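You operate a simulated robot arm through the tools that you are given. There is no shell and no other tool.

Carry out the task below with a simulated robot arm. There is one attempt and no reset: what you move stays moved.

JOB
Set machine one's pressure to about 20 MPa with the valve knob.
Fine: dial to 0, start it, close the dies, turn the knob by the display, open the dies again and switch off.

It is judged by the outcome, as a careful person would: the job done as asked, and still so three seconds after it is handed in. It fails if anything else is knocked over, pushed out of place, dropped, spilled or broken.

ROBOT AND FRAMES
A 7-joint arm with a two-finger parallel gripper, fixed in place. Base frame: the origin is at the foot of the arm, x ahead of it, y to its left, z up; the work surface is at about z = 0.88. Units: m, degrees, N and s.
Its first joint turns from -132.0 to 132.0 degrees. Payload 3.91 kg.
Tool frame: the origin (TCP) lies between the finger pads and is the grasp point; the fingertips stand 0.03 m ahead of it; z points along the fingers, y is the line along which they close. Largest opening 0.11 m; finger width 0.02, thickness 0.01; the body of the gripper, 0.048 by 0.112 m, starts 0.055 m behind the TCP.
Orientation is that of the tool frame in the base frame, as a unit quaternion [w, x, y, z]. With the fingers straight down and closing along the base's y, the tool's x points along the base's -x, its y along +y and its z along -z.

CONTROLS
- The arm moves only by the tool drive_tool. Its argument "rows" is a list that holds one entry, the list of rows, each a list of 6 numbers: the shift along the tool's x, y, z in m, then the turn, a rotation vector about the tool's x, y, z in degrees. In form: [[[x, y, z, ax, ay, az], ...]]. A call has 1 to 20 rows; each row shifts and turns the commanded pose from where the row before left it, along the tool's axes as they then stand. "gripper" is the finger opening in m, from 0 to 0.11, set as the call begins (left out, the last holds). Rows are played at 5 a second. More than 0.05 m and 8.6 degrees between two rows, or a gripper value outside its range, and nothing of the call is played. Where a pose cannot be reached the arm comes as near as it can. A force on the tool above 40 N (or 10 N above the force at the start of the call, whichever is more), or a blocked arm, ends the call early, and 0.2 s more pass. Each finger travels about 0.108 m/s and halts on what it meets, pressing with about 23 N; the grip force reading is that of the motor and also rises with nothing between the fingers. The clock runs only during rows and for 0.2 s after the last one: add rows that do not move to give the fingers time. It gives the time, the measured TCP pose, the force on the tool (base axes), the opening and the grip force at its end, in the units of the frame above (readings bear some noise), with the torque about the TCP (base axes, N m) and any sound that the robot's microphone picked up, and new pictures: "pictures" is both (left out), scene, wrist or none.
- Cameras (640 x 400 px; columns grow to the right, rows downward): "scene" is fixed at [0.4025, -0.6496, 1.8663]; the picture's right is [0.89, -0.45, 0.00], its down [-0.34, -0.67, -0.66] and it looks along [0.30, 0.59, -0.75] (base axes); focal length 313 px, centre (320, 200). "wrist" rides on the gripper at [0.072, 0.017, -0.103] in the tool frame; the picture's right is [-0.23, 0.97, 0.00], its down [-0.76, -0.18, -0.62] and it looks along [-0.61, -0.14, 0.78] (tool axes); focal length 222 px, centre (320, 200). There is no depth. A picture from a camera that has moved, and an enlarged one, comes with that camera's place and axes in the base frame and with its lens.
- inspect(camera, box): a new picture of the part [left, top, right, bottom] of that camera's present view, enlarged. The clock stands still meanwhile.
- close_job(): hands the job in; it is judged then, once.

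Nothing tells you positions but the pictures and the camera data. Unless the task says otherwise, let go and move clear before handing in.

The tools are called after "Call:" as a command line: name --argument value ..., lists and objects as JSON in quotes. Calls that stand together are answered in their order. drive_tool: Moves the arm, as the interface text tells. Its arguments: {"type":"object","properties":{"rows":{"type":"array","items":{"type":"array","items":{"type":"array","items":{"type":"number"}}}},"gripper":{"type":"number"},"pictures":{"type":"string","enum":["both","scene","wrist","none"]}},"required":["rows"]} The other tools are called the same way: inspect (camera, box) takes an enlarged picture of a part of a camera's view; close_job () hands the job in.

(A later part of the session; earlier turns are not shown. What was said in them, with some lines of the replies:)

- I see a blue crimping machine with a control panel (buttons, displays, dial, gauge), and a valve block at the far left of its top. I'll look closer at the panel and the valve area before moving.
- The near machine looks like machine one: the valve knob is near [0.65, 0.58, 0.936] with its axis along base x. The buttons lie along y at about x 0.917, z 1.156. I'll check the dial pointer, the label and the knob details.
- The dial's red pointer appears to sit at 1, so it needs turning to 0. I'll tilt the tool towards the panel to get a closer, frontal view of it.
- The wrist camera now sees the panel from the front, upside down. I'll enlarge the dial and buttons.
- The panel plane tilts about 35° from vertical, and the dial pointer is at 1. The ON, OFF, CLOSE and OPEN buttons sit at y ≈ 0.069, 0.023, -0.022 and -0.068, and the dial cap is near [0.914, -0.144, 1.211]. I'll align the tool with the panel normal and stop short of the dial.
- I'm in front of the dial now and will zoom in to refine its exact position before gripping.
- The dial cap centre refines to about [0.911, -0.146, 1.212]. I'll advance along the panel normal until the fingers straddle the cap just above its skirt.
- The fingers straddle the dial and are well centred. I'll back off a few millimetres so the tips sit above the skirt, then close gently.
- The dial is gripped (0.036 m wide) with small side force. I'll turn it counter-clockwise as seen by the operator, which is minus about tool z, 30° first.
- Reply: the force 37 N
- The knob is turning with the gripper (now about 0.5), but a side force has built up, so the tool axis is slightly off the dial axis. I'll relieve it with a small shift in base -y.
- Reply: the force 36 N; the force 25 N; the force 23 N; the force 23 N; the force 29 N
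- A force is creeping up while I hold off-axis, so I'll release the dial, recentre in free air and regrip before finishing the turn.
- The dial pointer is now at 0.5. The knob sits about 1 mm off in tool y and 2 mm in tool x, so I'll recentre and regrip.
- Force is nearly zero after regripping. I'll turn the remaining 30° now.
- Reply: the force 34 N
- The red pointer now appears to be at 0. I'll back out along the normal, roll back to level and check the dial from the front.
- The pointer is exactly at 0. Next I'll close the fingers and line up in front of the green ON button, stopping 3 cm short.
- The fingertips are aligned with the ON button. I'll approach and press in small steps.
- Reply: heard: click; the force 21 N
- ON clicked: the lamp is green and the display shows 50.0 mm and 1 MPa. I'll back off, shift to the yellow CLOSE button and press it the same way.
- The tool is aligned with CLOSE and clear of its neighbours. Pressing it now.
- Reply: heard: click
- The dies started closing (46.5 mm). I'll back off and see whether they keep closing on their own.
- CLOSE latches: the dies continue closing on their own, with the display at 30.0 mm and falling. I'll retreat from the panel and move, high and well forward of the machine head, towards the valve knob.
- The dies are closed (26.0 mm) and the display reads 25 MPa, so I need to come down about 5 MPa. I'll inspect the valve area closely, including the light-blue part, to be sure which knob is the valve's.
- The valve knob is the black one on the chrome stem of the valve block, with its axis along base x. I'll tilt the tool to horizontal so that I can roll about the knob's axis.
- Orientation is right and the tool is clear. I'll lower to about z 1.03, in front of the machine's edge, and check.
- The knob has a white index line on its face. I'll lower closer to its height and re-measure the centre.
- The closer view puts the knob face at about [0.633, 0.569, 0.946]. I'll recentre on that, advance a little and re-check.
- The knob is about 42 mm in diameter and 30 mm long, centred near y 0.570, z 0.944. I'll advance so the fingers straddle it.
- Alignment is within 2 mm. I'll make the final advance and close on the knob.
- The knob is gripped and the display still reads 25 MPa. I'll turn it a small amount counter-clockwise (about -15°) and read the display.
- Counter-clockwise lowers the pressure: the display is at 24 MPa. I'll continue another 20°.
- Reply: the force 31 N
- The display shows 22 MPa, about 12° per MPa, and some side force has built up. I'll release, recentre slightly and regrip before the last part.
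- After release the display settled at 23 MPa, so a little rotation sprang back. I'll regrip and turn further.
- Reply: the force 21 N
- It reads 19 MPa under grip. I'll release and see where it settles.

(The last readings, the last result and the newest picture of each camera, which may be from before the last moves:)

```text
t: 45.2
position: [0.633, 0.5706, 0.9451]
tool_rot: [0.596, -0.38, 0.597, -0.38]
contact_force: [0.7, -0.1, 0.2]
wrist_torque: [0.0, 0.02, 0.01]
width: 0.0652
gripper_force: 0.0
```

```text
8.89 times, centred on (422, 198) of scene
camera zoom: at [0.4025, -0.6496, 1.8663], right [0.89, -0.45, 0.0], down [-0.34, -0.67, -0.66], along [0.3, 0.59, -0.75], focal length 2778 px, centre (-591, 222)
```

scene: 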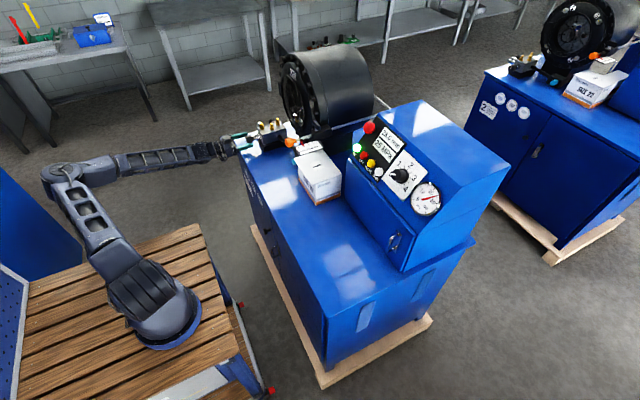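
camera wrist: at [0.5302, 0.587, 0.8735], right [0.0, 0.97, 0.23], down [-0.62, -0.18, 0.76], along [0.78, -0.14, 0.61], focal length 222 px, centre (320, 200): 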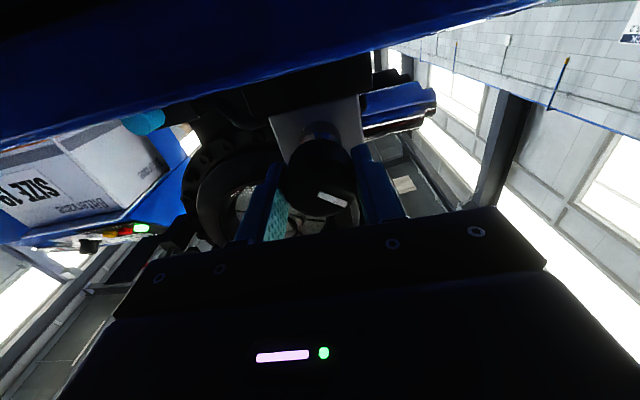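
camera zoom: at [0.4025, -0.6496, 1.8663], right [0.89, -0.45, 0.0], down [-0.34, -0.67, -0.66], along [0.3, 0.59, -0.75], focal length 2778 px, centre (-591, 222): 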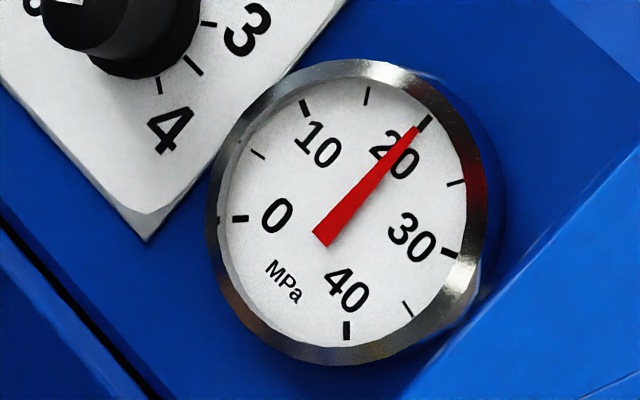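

The display holds at 20 MPa with the gauge at 20 and the fingers off the knob. I'll retreat straight back, unroll, rise and confirm the reading again.

Call:
drive_tool --rows '[[[0, 0, -0.03, 0, 0, 0], [0, 0, -0.04, 0, 0, 0], [0, 0, -0.045, 0, 0, 0], [0, 0, 0, 0, 0, 8], [0, 0, 0, 0, 0, 8], [0, 0, 0, 0, 0, 8], [0, 0, 0, 0, 0, 8], [0, 0, 0, 0, 0, 8], [0, 0, 0, 0, 0, 8], [0, 0, 0, 0, 0, 8], [0, 0, 0, 0, 0, 8], [0, 0, 0, 0, 0, 1], [-0.0425, 0, 0, 0, 0, 0], [-0.0425, 0, 0, 0, 0, 0], [-0.0425, 0, 0, 0, 0, 0], [-0.0425, 0, 0, 0, 0, 0], [-0.0425, 0, 0, 0, 0, 0], [-0.0425, 0, 0, 0, 0, 0]]]' --gripper 0.07 --pictures "both"

Call:
inspect --camera "scene" --box '[335, 110, 445, 220]'

Call:
inspect --camera "scene" --box '[210, 105, 310, 175]'

```text
t: 49.0
position: [0.519, 0.5701, 1.2001]
tool_rot: [0.707, 0.001, 0.707, 0.0]
contact_force: [-0.3, 0.1, 0.0]
wrist_torque: [-0.02, -0.01, 0.02]
width: 0.0702
gripper_force: 0.1
camera wrist: at [0.4161, 0.5882, 1.1297], right [0.0, 0.97, 0.23], down [-0.62, -0.18, 0.76], along [0.78, -0.14, 0.61], focal length 222 px, centre (320, 200)
```

scene: 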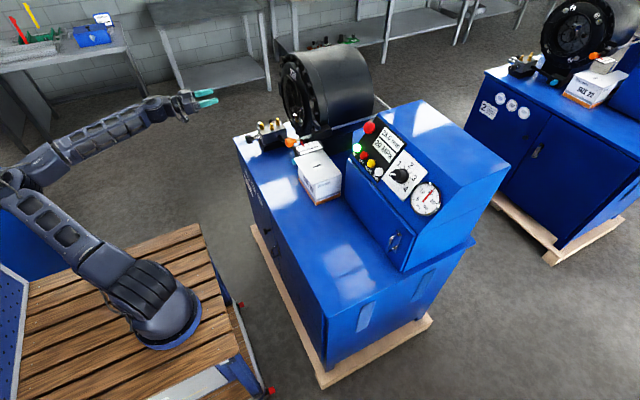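
wrist: 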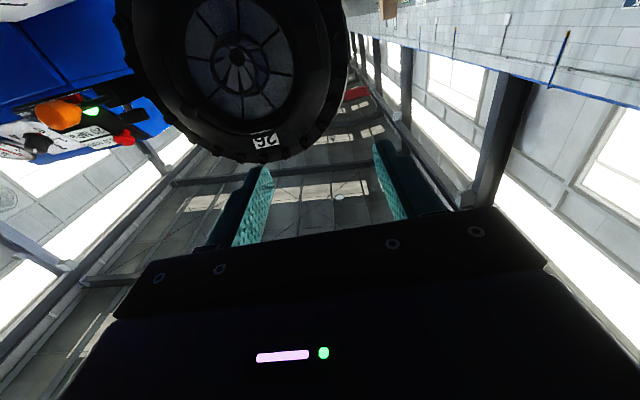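

```text
3.64 times, centred on (390, 165) of scene
camera zoom: at [0.4025, -0.6496, 1.8663], right [0.89, -0.45, 0.0], down [-0.34, -0.67, -0.66], along [0.3, 0.59, -0.75], focal length 1137 px, centre (66, 327)
```

zoom: 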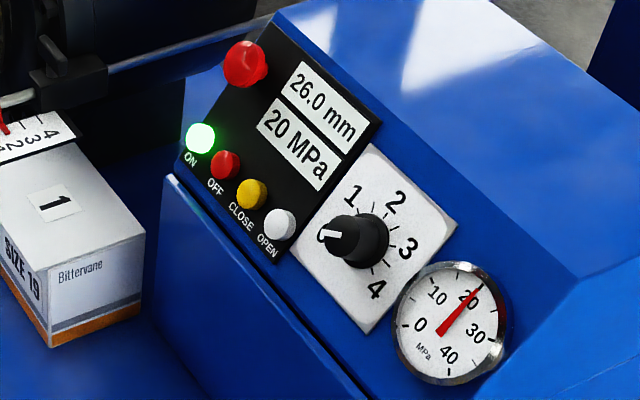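

```text
5.71 times, centred on (260, 140) of scene
camera zoom: at [0.4025, -0.6496, 1.8663], right [0.89, -0.45, 0.0], down [-0.34, -0.67, -0.66], along [0.3, 0.59, -0.75], focal length 1786 px, centre (663, 543)
```

zoom: 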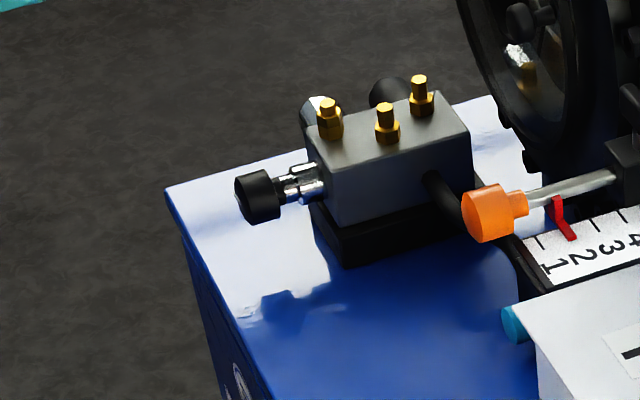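

The reading is stable at 20 MPa. I'll tilt back to the panel angle, transit back and line up with the OPEN button, fingers closed.

Call:
drive_tool --rows '[[[0, 0, 0, 0, 7, 0], [0, 0, 0, 0, 7, 0], [0, 0, 0, 0, 7, 0], [0, 0, 0, 0, 7, 0], [0, 0, 0, 0, 7, 0], [-0.01287, -0.04253, -0.00103, 0, 0, 0], [-0.01287, -0.04253, -0.00103, 0, 0, 0], [-0.01287, -0.04253, -0.00103, 0, 0, 0], [-0.01287, -0.04253, -0.00103, 0, 0, 0], [-0.01287, -0.04253, -0.00103, 0, 0, 0], [-0.01287, -0.04253, -0.00103, 0, 0, 0], [-0.01287, -0.04253, -0.00103, 0, 0, 0], [-0.01287, -0.04253, -0.00103, 0, 0, 0], [-0.01287, -0.04253, -0.00103, 0, 0, 0], [-0.01287, -0.04253, -0.00103, 0, 0, 0], [-0.01287, -0.04253, -0.00103, 0, 0, 0], [-0.01287, -0.04253, -0.00103, 0, 0, 0], [-0.01287, -0.04253, -0.00103, 0, 0, 0], [-0.01287, -0.04253, -0.00103, 0, 0, 0], [-0.01287, -0.04253, -0.00103, 0, 0, 0]]]' --gripper 0.0 --pictures "both"

```text
t: 53.2
position: [0.616, -0.0709, 1.366]
tool_rot: [0.461, 0.0, 0.887, 0.001]
contact_force: [0.3, -0.1, -0.1]
wrist_torque: [-0.02, 0.0, -0.01]
width: 0.0002
gripper_force: 23.7
camera wrist: at [0.4894, -0.0544, 1.368], right [0.13, 0.97, 0.19], down [-0.07, -0.18, 0.98], along [0.99, -0.14, 0.05], focal length 222 px, centre (320, 200)
```

scene: 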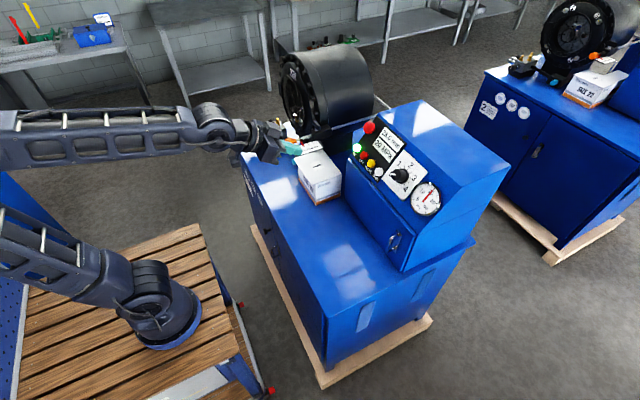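
wrist: 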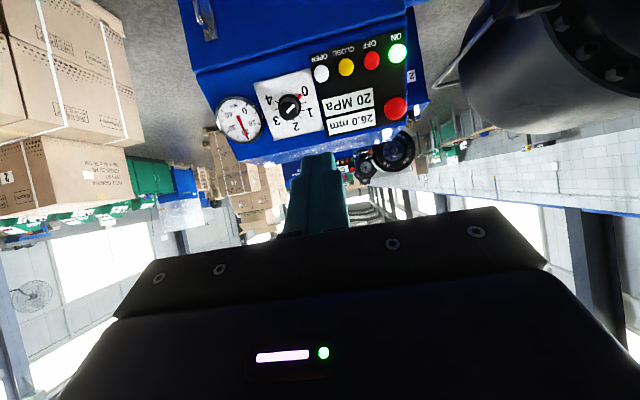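

Moving in to 3 cm short of the OPEN button.

Call:
drive_tool --rows '[[[0, 0, 0.05, 0, 0, 0], [0, 0, 0.05, 0, 0, 0], [0, 0, 0.05, 0, 0, 0], [0, 0, 0.05, 0, 0, 0], [0, 0, 0.05, 0, 0, 0], [0, 0, 0.05, 0, 0, 0], [0, 0, 0, 0, 0, 0], [0, 0, 0, 0, 0, 0]]]' --pictures "none"

Call:
inspect --camera "wrist" --box '[220, 60, 420, 200]'

Call:
inspect --camera "scene" --box '[335, 110, 425, 190]'

```text
t: 55.0
position: [0.8627, -0.0678, 1.1982]
tool_rot: [0.462, 0.0, 0.887, 0.0]
contact_force: [-1.0, 0.2, 0.1]
wrist_torque: [0.01, -0.01, 0.03]
width: 0.0002
gripper_force: 23.1
```

```text
2.86 times, centred on (320, 130) of wrist
camera zoom: at [0.7371, -0.051, 1.1992], right [0.13, 0.97, 0.19], down [-0.07, -0.18, 0.98], along [0.99, -0.14, 0.05], focal length 635 px, centre (320, 400)
```

zoom: 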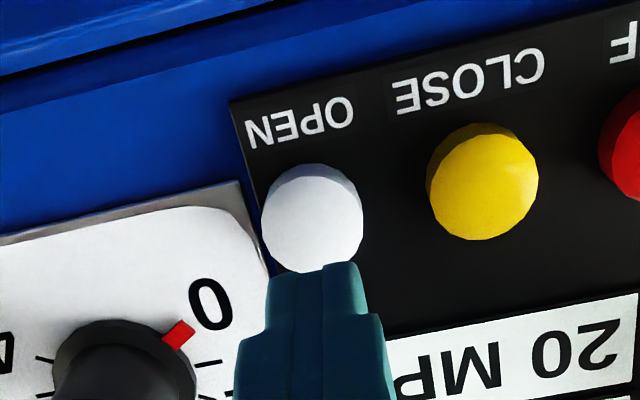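

```text
5.00 times, centred on (380, 150) of scene
camera zoom: at [0.4025, -0.6496, 1.8663], right [0.89, -0.45, 0.0], down [-0.34, -0.67, -0.66], along [0.3, 0.59, -0.75], focal length 1563 px, centre (20, 450)
```

zoom: 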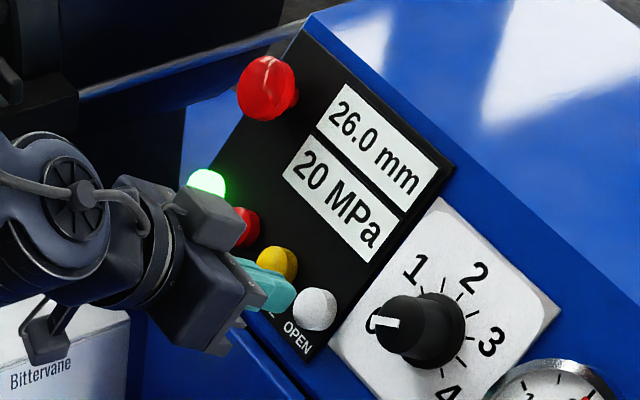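

The OPEN button needs a small correction of about 4 mm down and 2 mm right. Then I'll press it.

Call:
drive_tool --rows '[[[0.004, -0.002, 0.015, 0, 0, 0], [0, 0, 0.014, 0, 0, 0], [0, 0, 0.003, 0, 0, 0], [0, 0, 0.003, 0, 0, 0]]]' --pictures "none"

Call:
inspect --camera "scene" --box '[335, 110, 425, 190]'

```text
t: 56.0
position: [0.8894, -0.0703, 1.1733]
tool_rot: [0.462, 0.001, 0.887, -0.001]
contact_force: [-10.2, 2.3, 4.2]
wrist_torque: [-0.01, 0.03, 0.07]
width: 0.0002
gripper_force: 23.1
heard: click
```

```text
5.00 times, centred on (380, 150) of scene
camera zoom: at [0.4025, -0.6496, 1.8663], right [0.89, -0.45, 0.0], down [-0.34, -0.67, -0.66], along [0.3, 0.59, -0.75], focal length 1563 px, centre (20, 450)
```

zoom: 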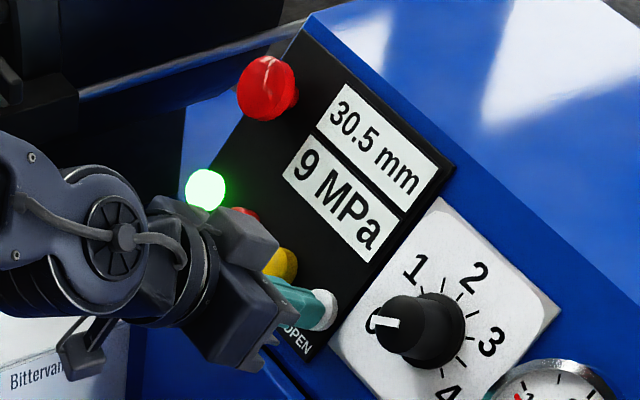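

The dies are opening (30.5 mm, pressure falling). I'll back off, shift to the red OFF button and wait until the dies are fully open.

Call:
drive_tool --rows '[[[0, 0, -0.02, 0, 0, 0], [0, 0, -0.015, 0, 0, 0], [0, 0.031, 0, 0, 0, 0], [0, 0.031, 0, 0, 0, 0], [0, 0.031, 0, 0, 0, 0], [0, 0, 0, 0, 0, 0], [0, 0, 0, 0, 0, 0], [0, 0, 0, 0, 0, 0], [0, 0, 0, 0, 0, 0], [0, 0, 0, 0, 0, 0], [0, 0, 0, 0, 0, 0], [0, 0, 0, 0, 0, 0]]]' --pictures "none"

Call:
inspect --camera "wrist" --box '[220, 60, 420, 200]'

Call:
inspect --camera "scene" --box '[335, 110, 445, 220]'

```text
t: 58.6
position: [0.86, 0.0222, 1.1901]
tool_rot: [0.462, 0.0, 0.887, 0.0]
contact_force: [0.3, -0.4, 0.5]
wrist_torque: [0.0, 0.01, -0.01]
width: 0.0
gripper_force: 22.5
```

```text
2.86 times, centred on (320, 130) of wrist
camera zoom: at [0.7338, 0.0395, 1.1917], right [0.13, 0.97, 0.19], down [-0.07, -0.18, 0.98], along [0.99, -0.14, 0.05], focal length 635 px, centre (320, 400)
```

zoom: 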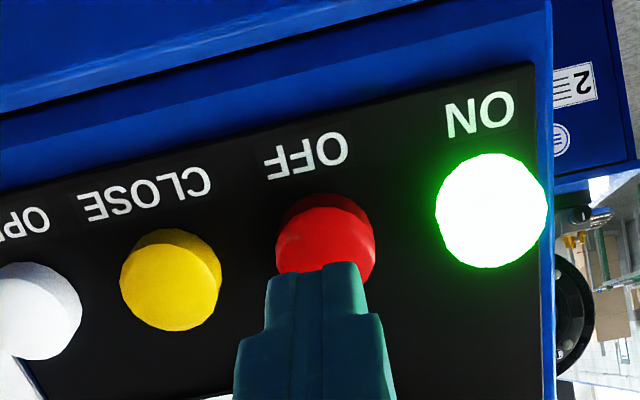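

```text
3.64 times, centred on (390, 165) of scene
camera zoom: at [0.4025, -0.6496, 1.8663], right [0.89, -0.45, 0.0], down [-0.34, -0.67, -0.66], along [0.3, 0.59, -0.75], focal length 1137 px, centre (66, 327)
```

zoom: 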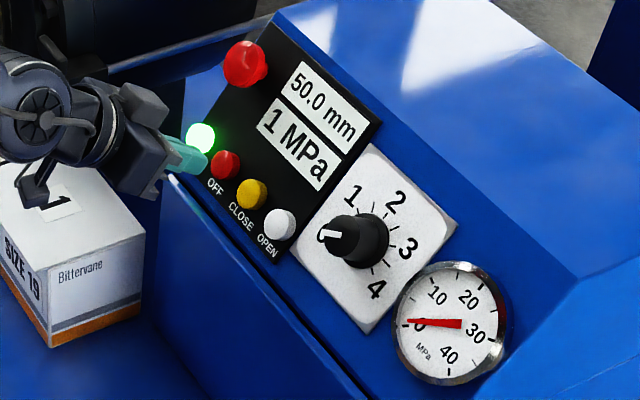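

The dies are fully open at 50.0 mm and 1 MPa. Now I'll press OFF.

Call:
drive_tool --rows '[[[-0.0015, 0.0015, 0.015, 0, 0, 0], [0, 0, 0.014, 0, 0, 0], [0, 0, 0.003, 0, 0, 0], [0, 0, 0.003, 0, 0, 0]]]' --pictures "none"

Call:
inspect --camera "scene" --box '[335, 110, 425, 190]'

```text
t: 59.6
position: [0.8891, 0.0254, 1.1725]
tool_rot: [0.462, 0.0, 0.887, 0.0]
contact_force: [-16.7, 4.5, 3.9]
wrist_torque: [0.05, 0.13, 0.06]
width: 0.0001
gripper_force: 23.0
heard: click
```

```text
5.00 times, centred on (380, 150) of scene
camera zoom: at [0.4025, -0.6496, 1.8663], right [0.89, -0.45, 0.0], down [-0.34, -0.67, -0.66], along [0.3, 0.59, -0.75], focal length 1563 px, centre (20, 450)
```

zoom: 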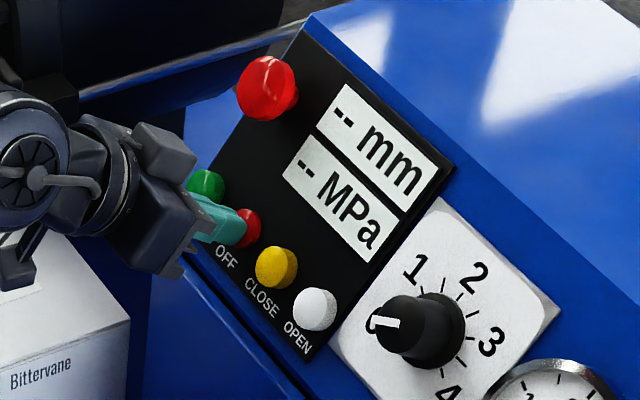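

OFF clicked: the displays are blank and the green lamp is out. I'll retreat well clear and take a final look.

Call:
drive_tool --rows '[[[0, 0, -0.03, 0, 0, 0], [0, 0, -0.05, 0, 0, 0], [0, 0, -0.05, 0, 0, 0], [0, 0, -0.05, 0, 0, 0], [0, 0, -0.05, 0, 0, 0], [0, 0, -0.05, 0, 0, 0], [0, 0, -0.05, 0, 0, 0], [0, 0, 0, 0, 0, 0]]]' --pictures "both"

Call:
inspect --camera "scene" --box '[335, 110, 445, 220]'

Call:
inspect --camera "wrist" --box '[200, 30, 440, 180]'

```text
t: 61.4
position: [0.6206, 0.0261, 1.362]
tool_rot: [0.461, 0.0, 0.887, 0.0]
contact_force: [1.3, -0.7, -0.7]
wrist_torque: [0.0, -0.01, 0.06]
width: 0.0001
gripper_force: 22.9
camera wrist: at [0.4943, 0.042, 1.3627], right [0.13, 0.97, 0.19], down [-0.07, -0.18, 0.98], along [0.99, -0.14, 0.05], focal length 222 px, centre (320, 200)
```

scene: 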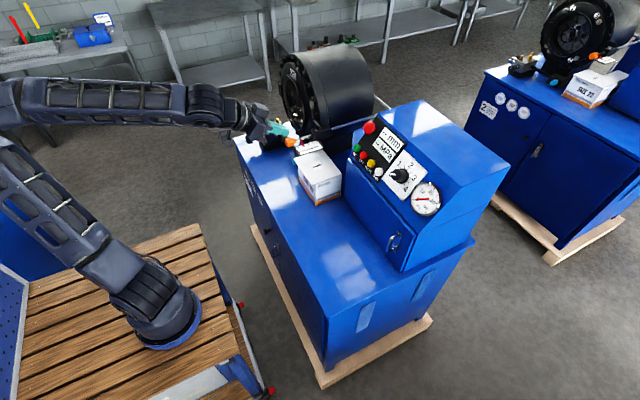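
wrist: 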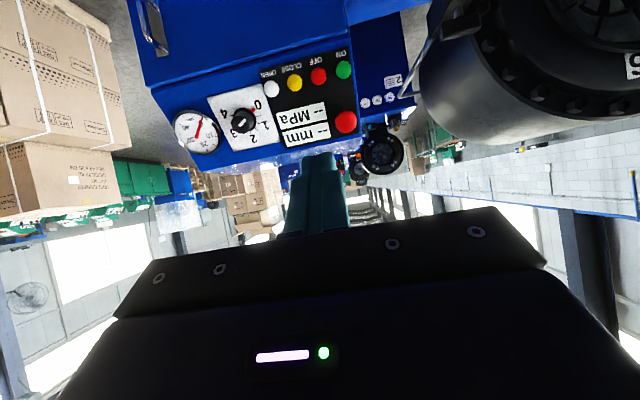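

```text
3.64 times, centred on (390, 165) of scene
camera zoom: at [0.4025, -0.6496, 1.8663], right [0.89, -0.45, 0.0], down [-0.34, -0.67, -0.66], along [0.3, 0.59, -0.75], focal length 1137 px, centre (66, 327)
```

zoom: 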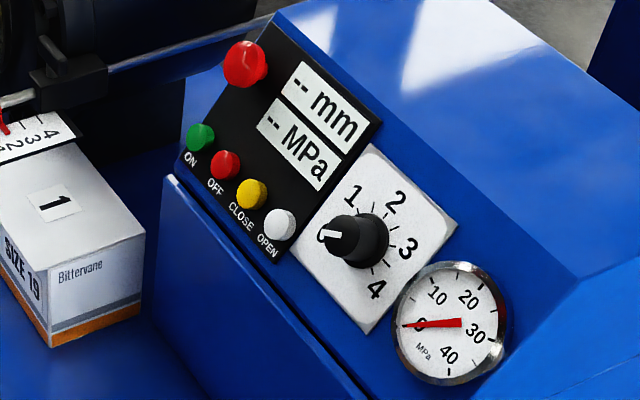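

```text
2.67 times, centred on (320, 105) of wrist
camera zoom: at [0.4943, 0.042, 1.3627], right [0.13, 0.97, 0.19], down [-0.07, -0.18, 0.98], along [0.99, -0.14, 0.05], focal length 592 px, centre (320, 453)
```

zoom: 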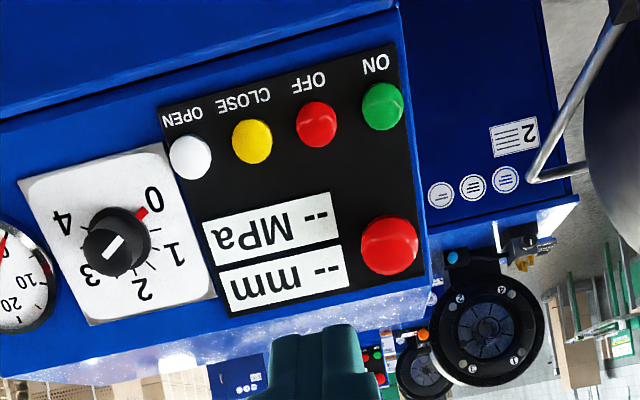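

The job is complete: the dial is at 0, the valve was set with the display at 20 MPa, the dies are open and the machine is off. Nothing was disturbed and the arm is clear, so I'm handing in.

Call:
close_job

```text
The job is handed in.
```

Machine one's pressure is set to 20 MPa. With the dies closed at 26.0 mm and the gripper off the knob, the display read 20 MPa and the gauge needle sat at 20.

- **Dial:** it was at 1, and I turned it to 0 before starting.
- **Valve knob:** the pressure started at 25 MPa. I turned the knob counter-clockwise in two grips. It sprang back slightly each time I let go, so the 20 MPa reading is the settled one.
- **Dies and power:** I opened the dies fully (50.0 mm, 1 MPa on the display), then switched off. The displays are blank and the green lamp is out.

I took the near machine as number one because the box on it is marked "1" and the other machine's plate reads "2". I could not read the near machine's own front plate from any view.

The arm is clear of the machine, and I saw nothing knocked or moved.
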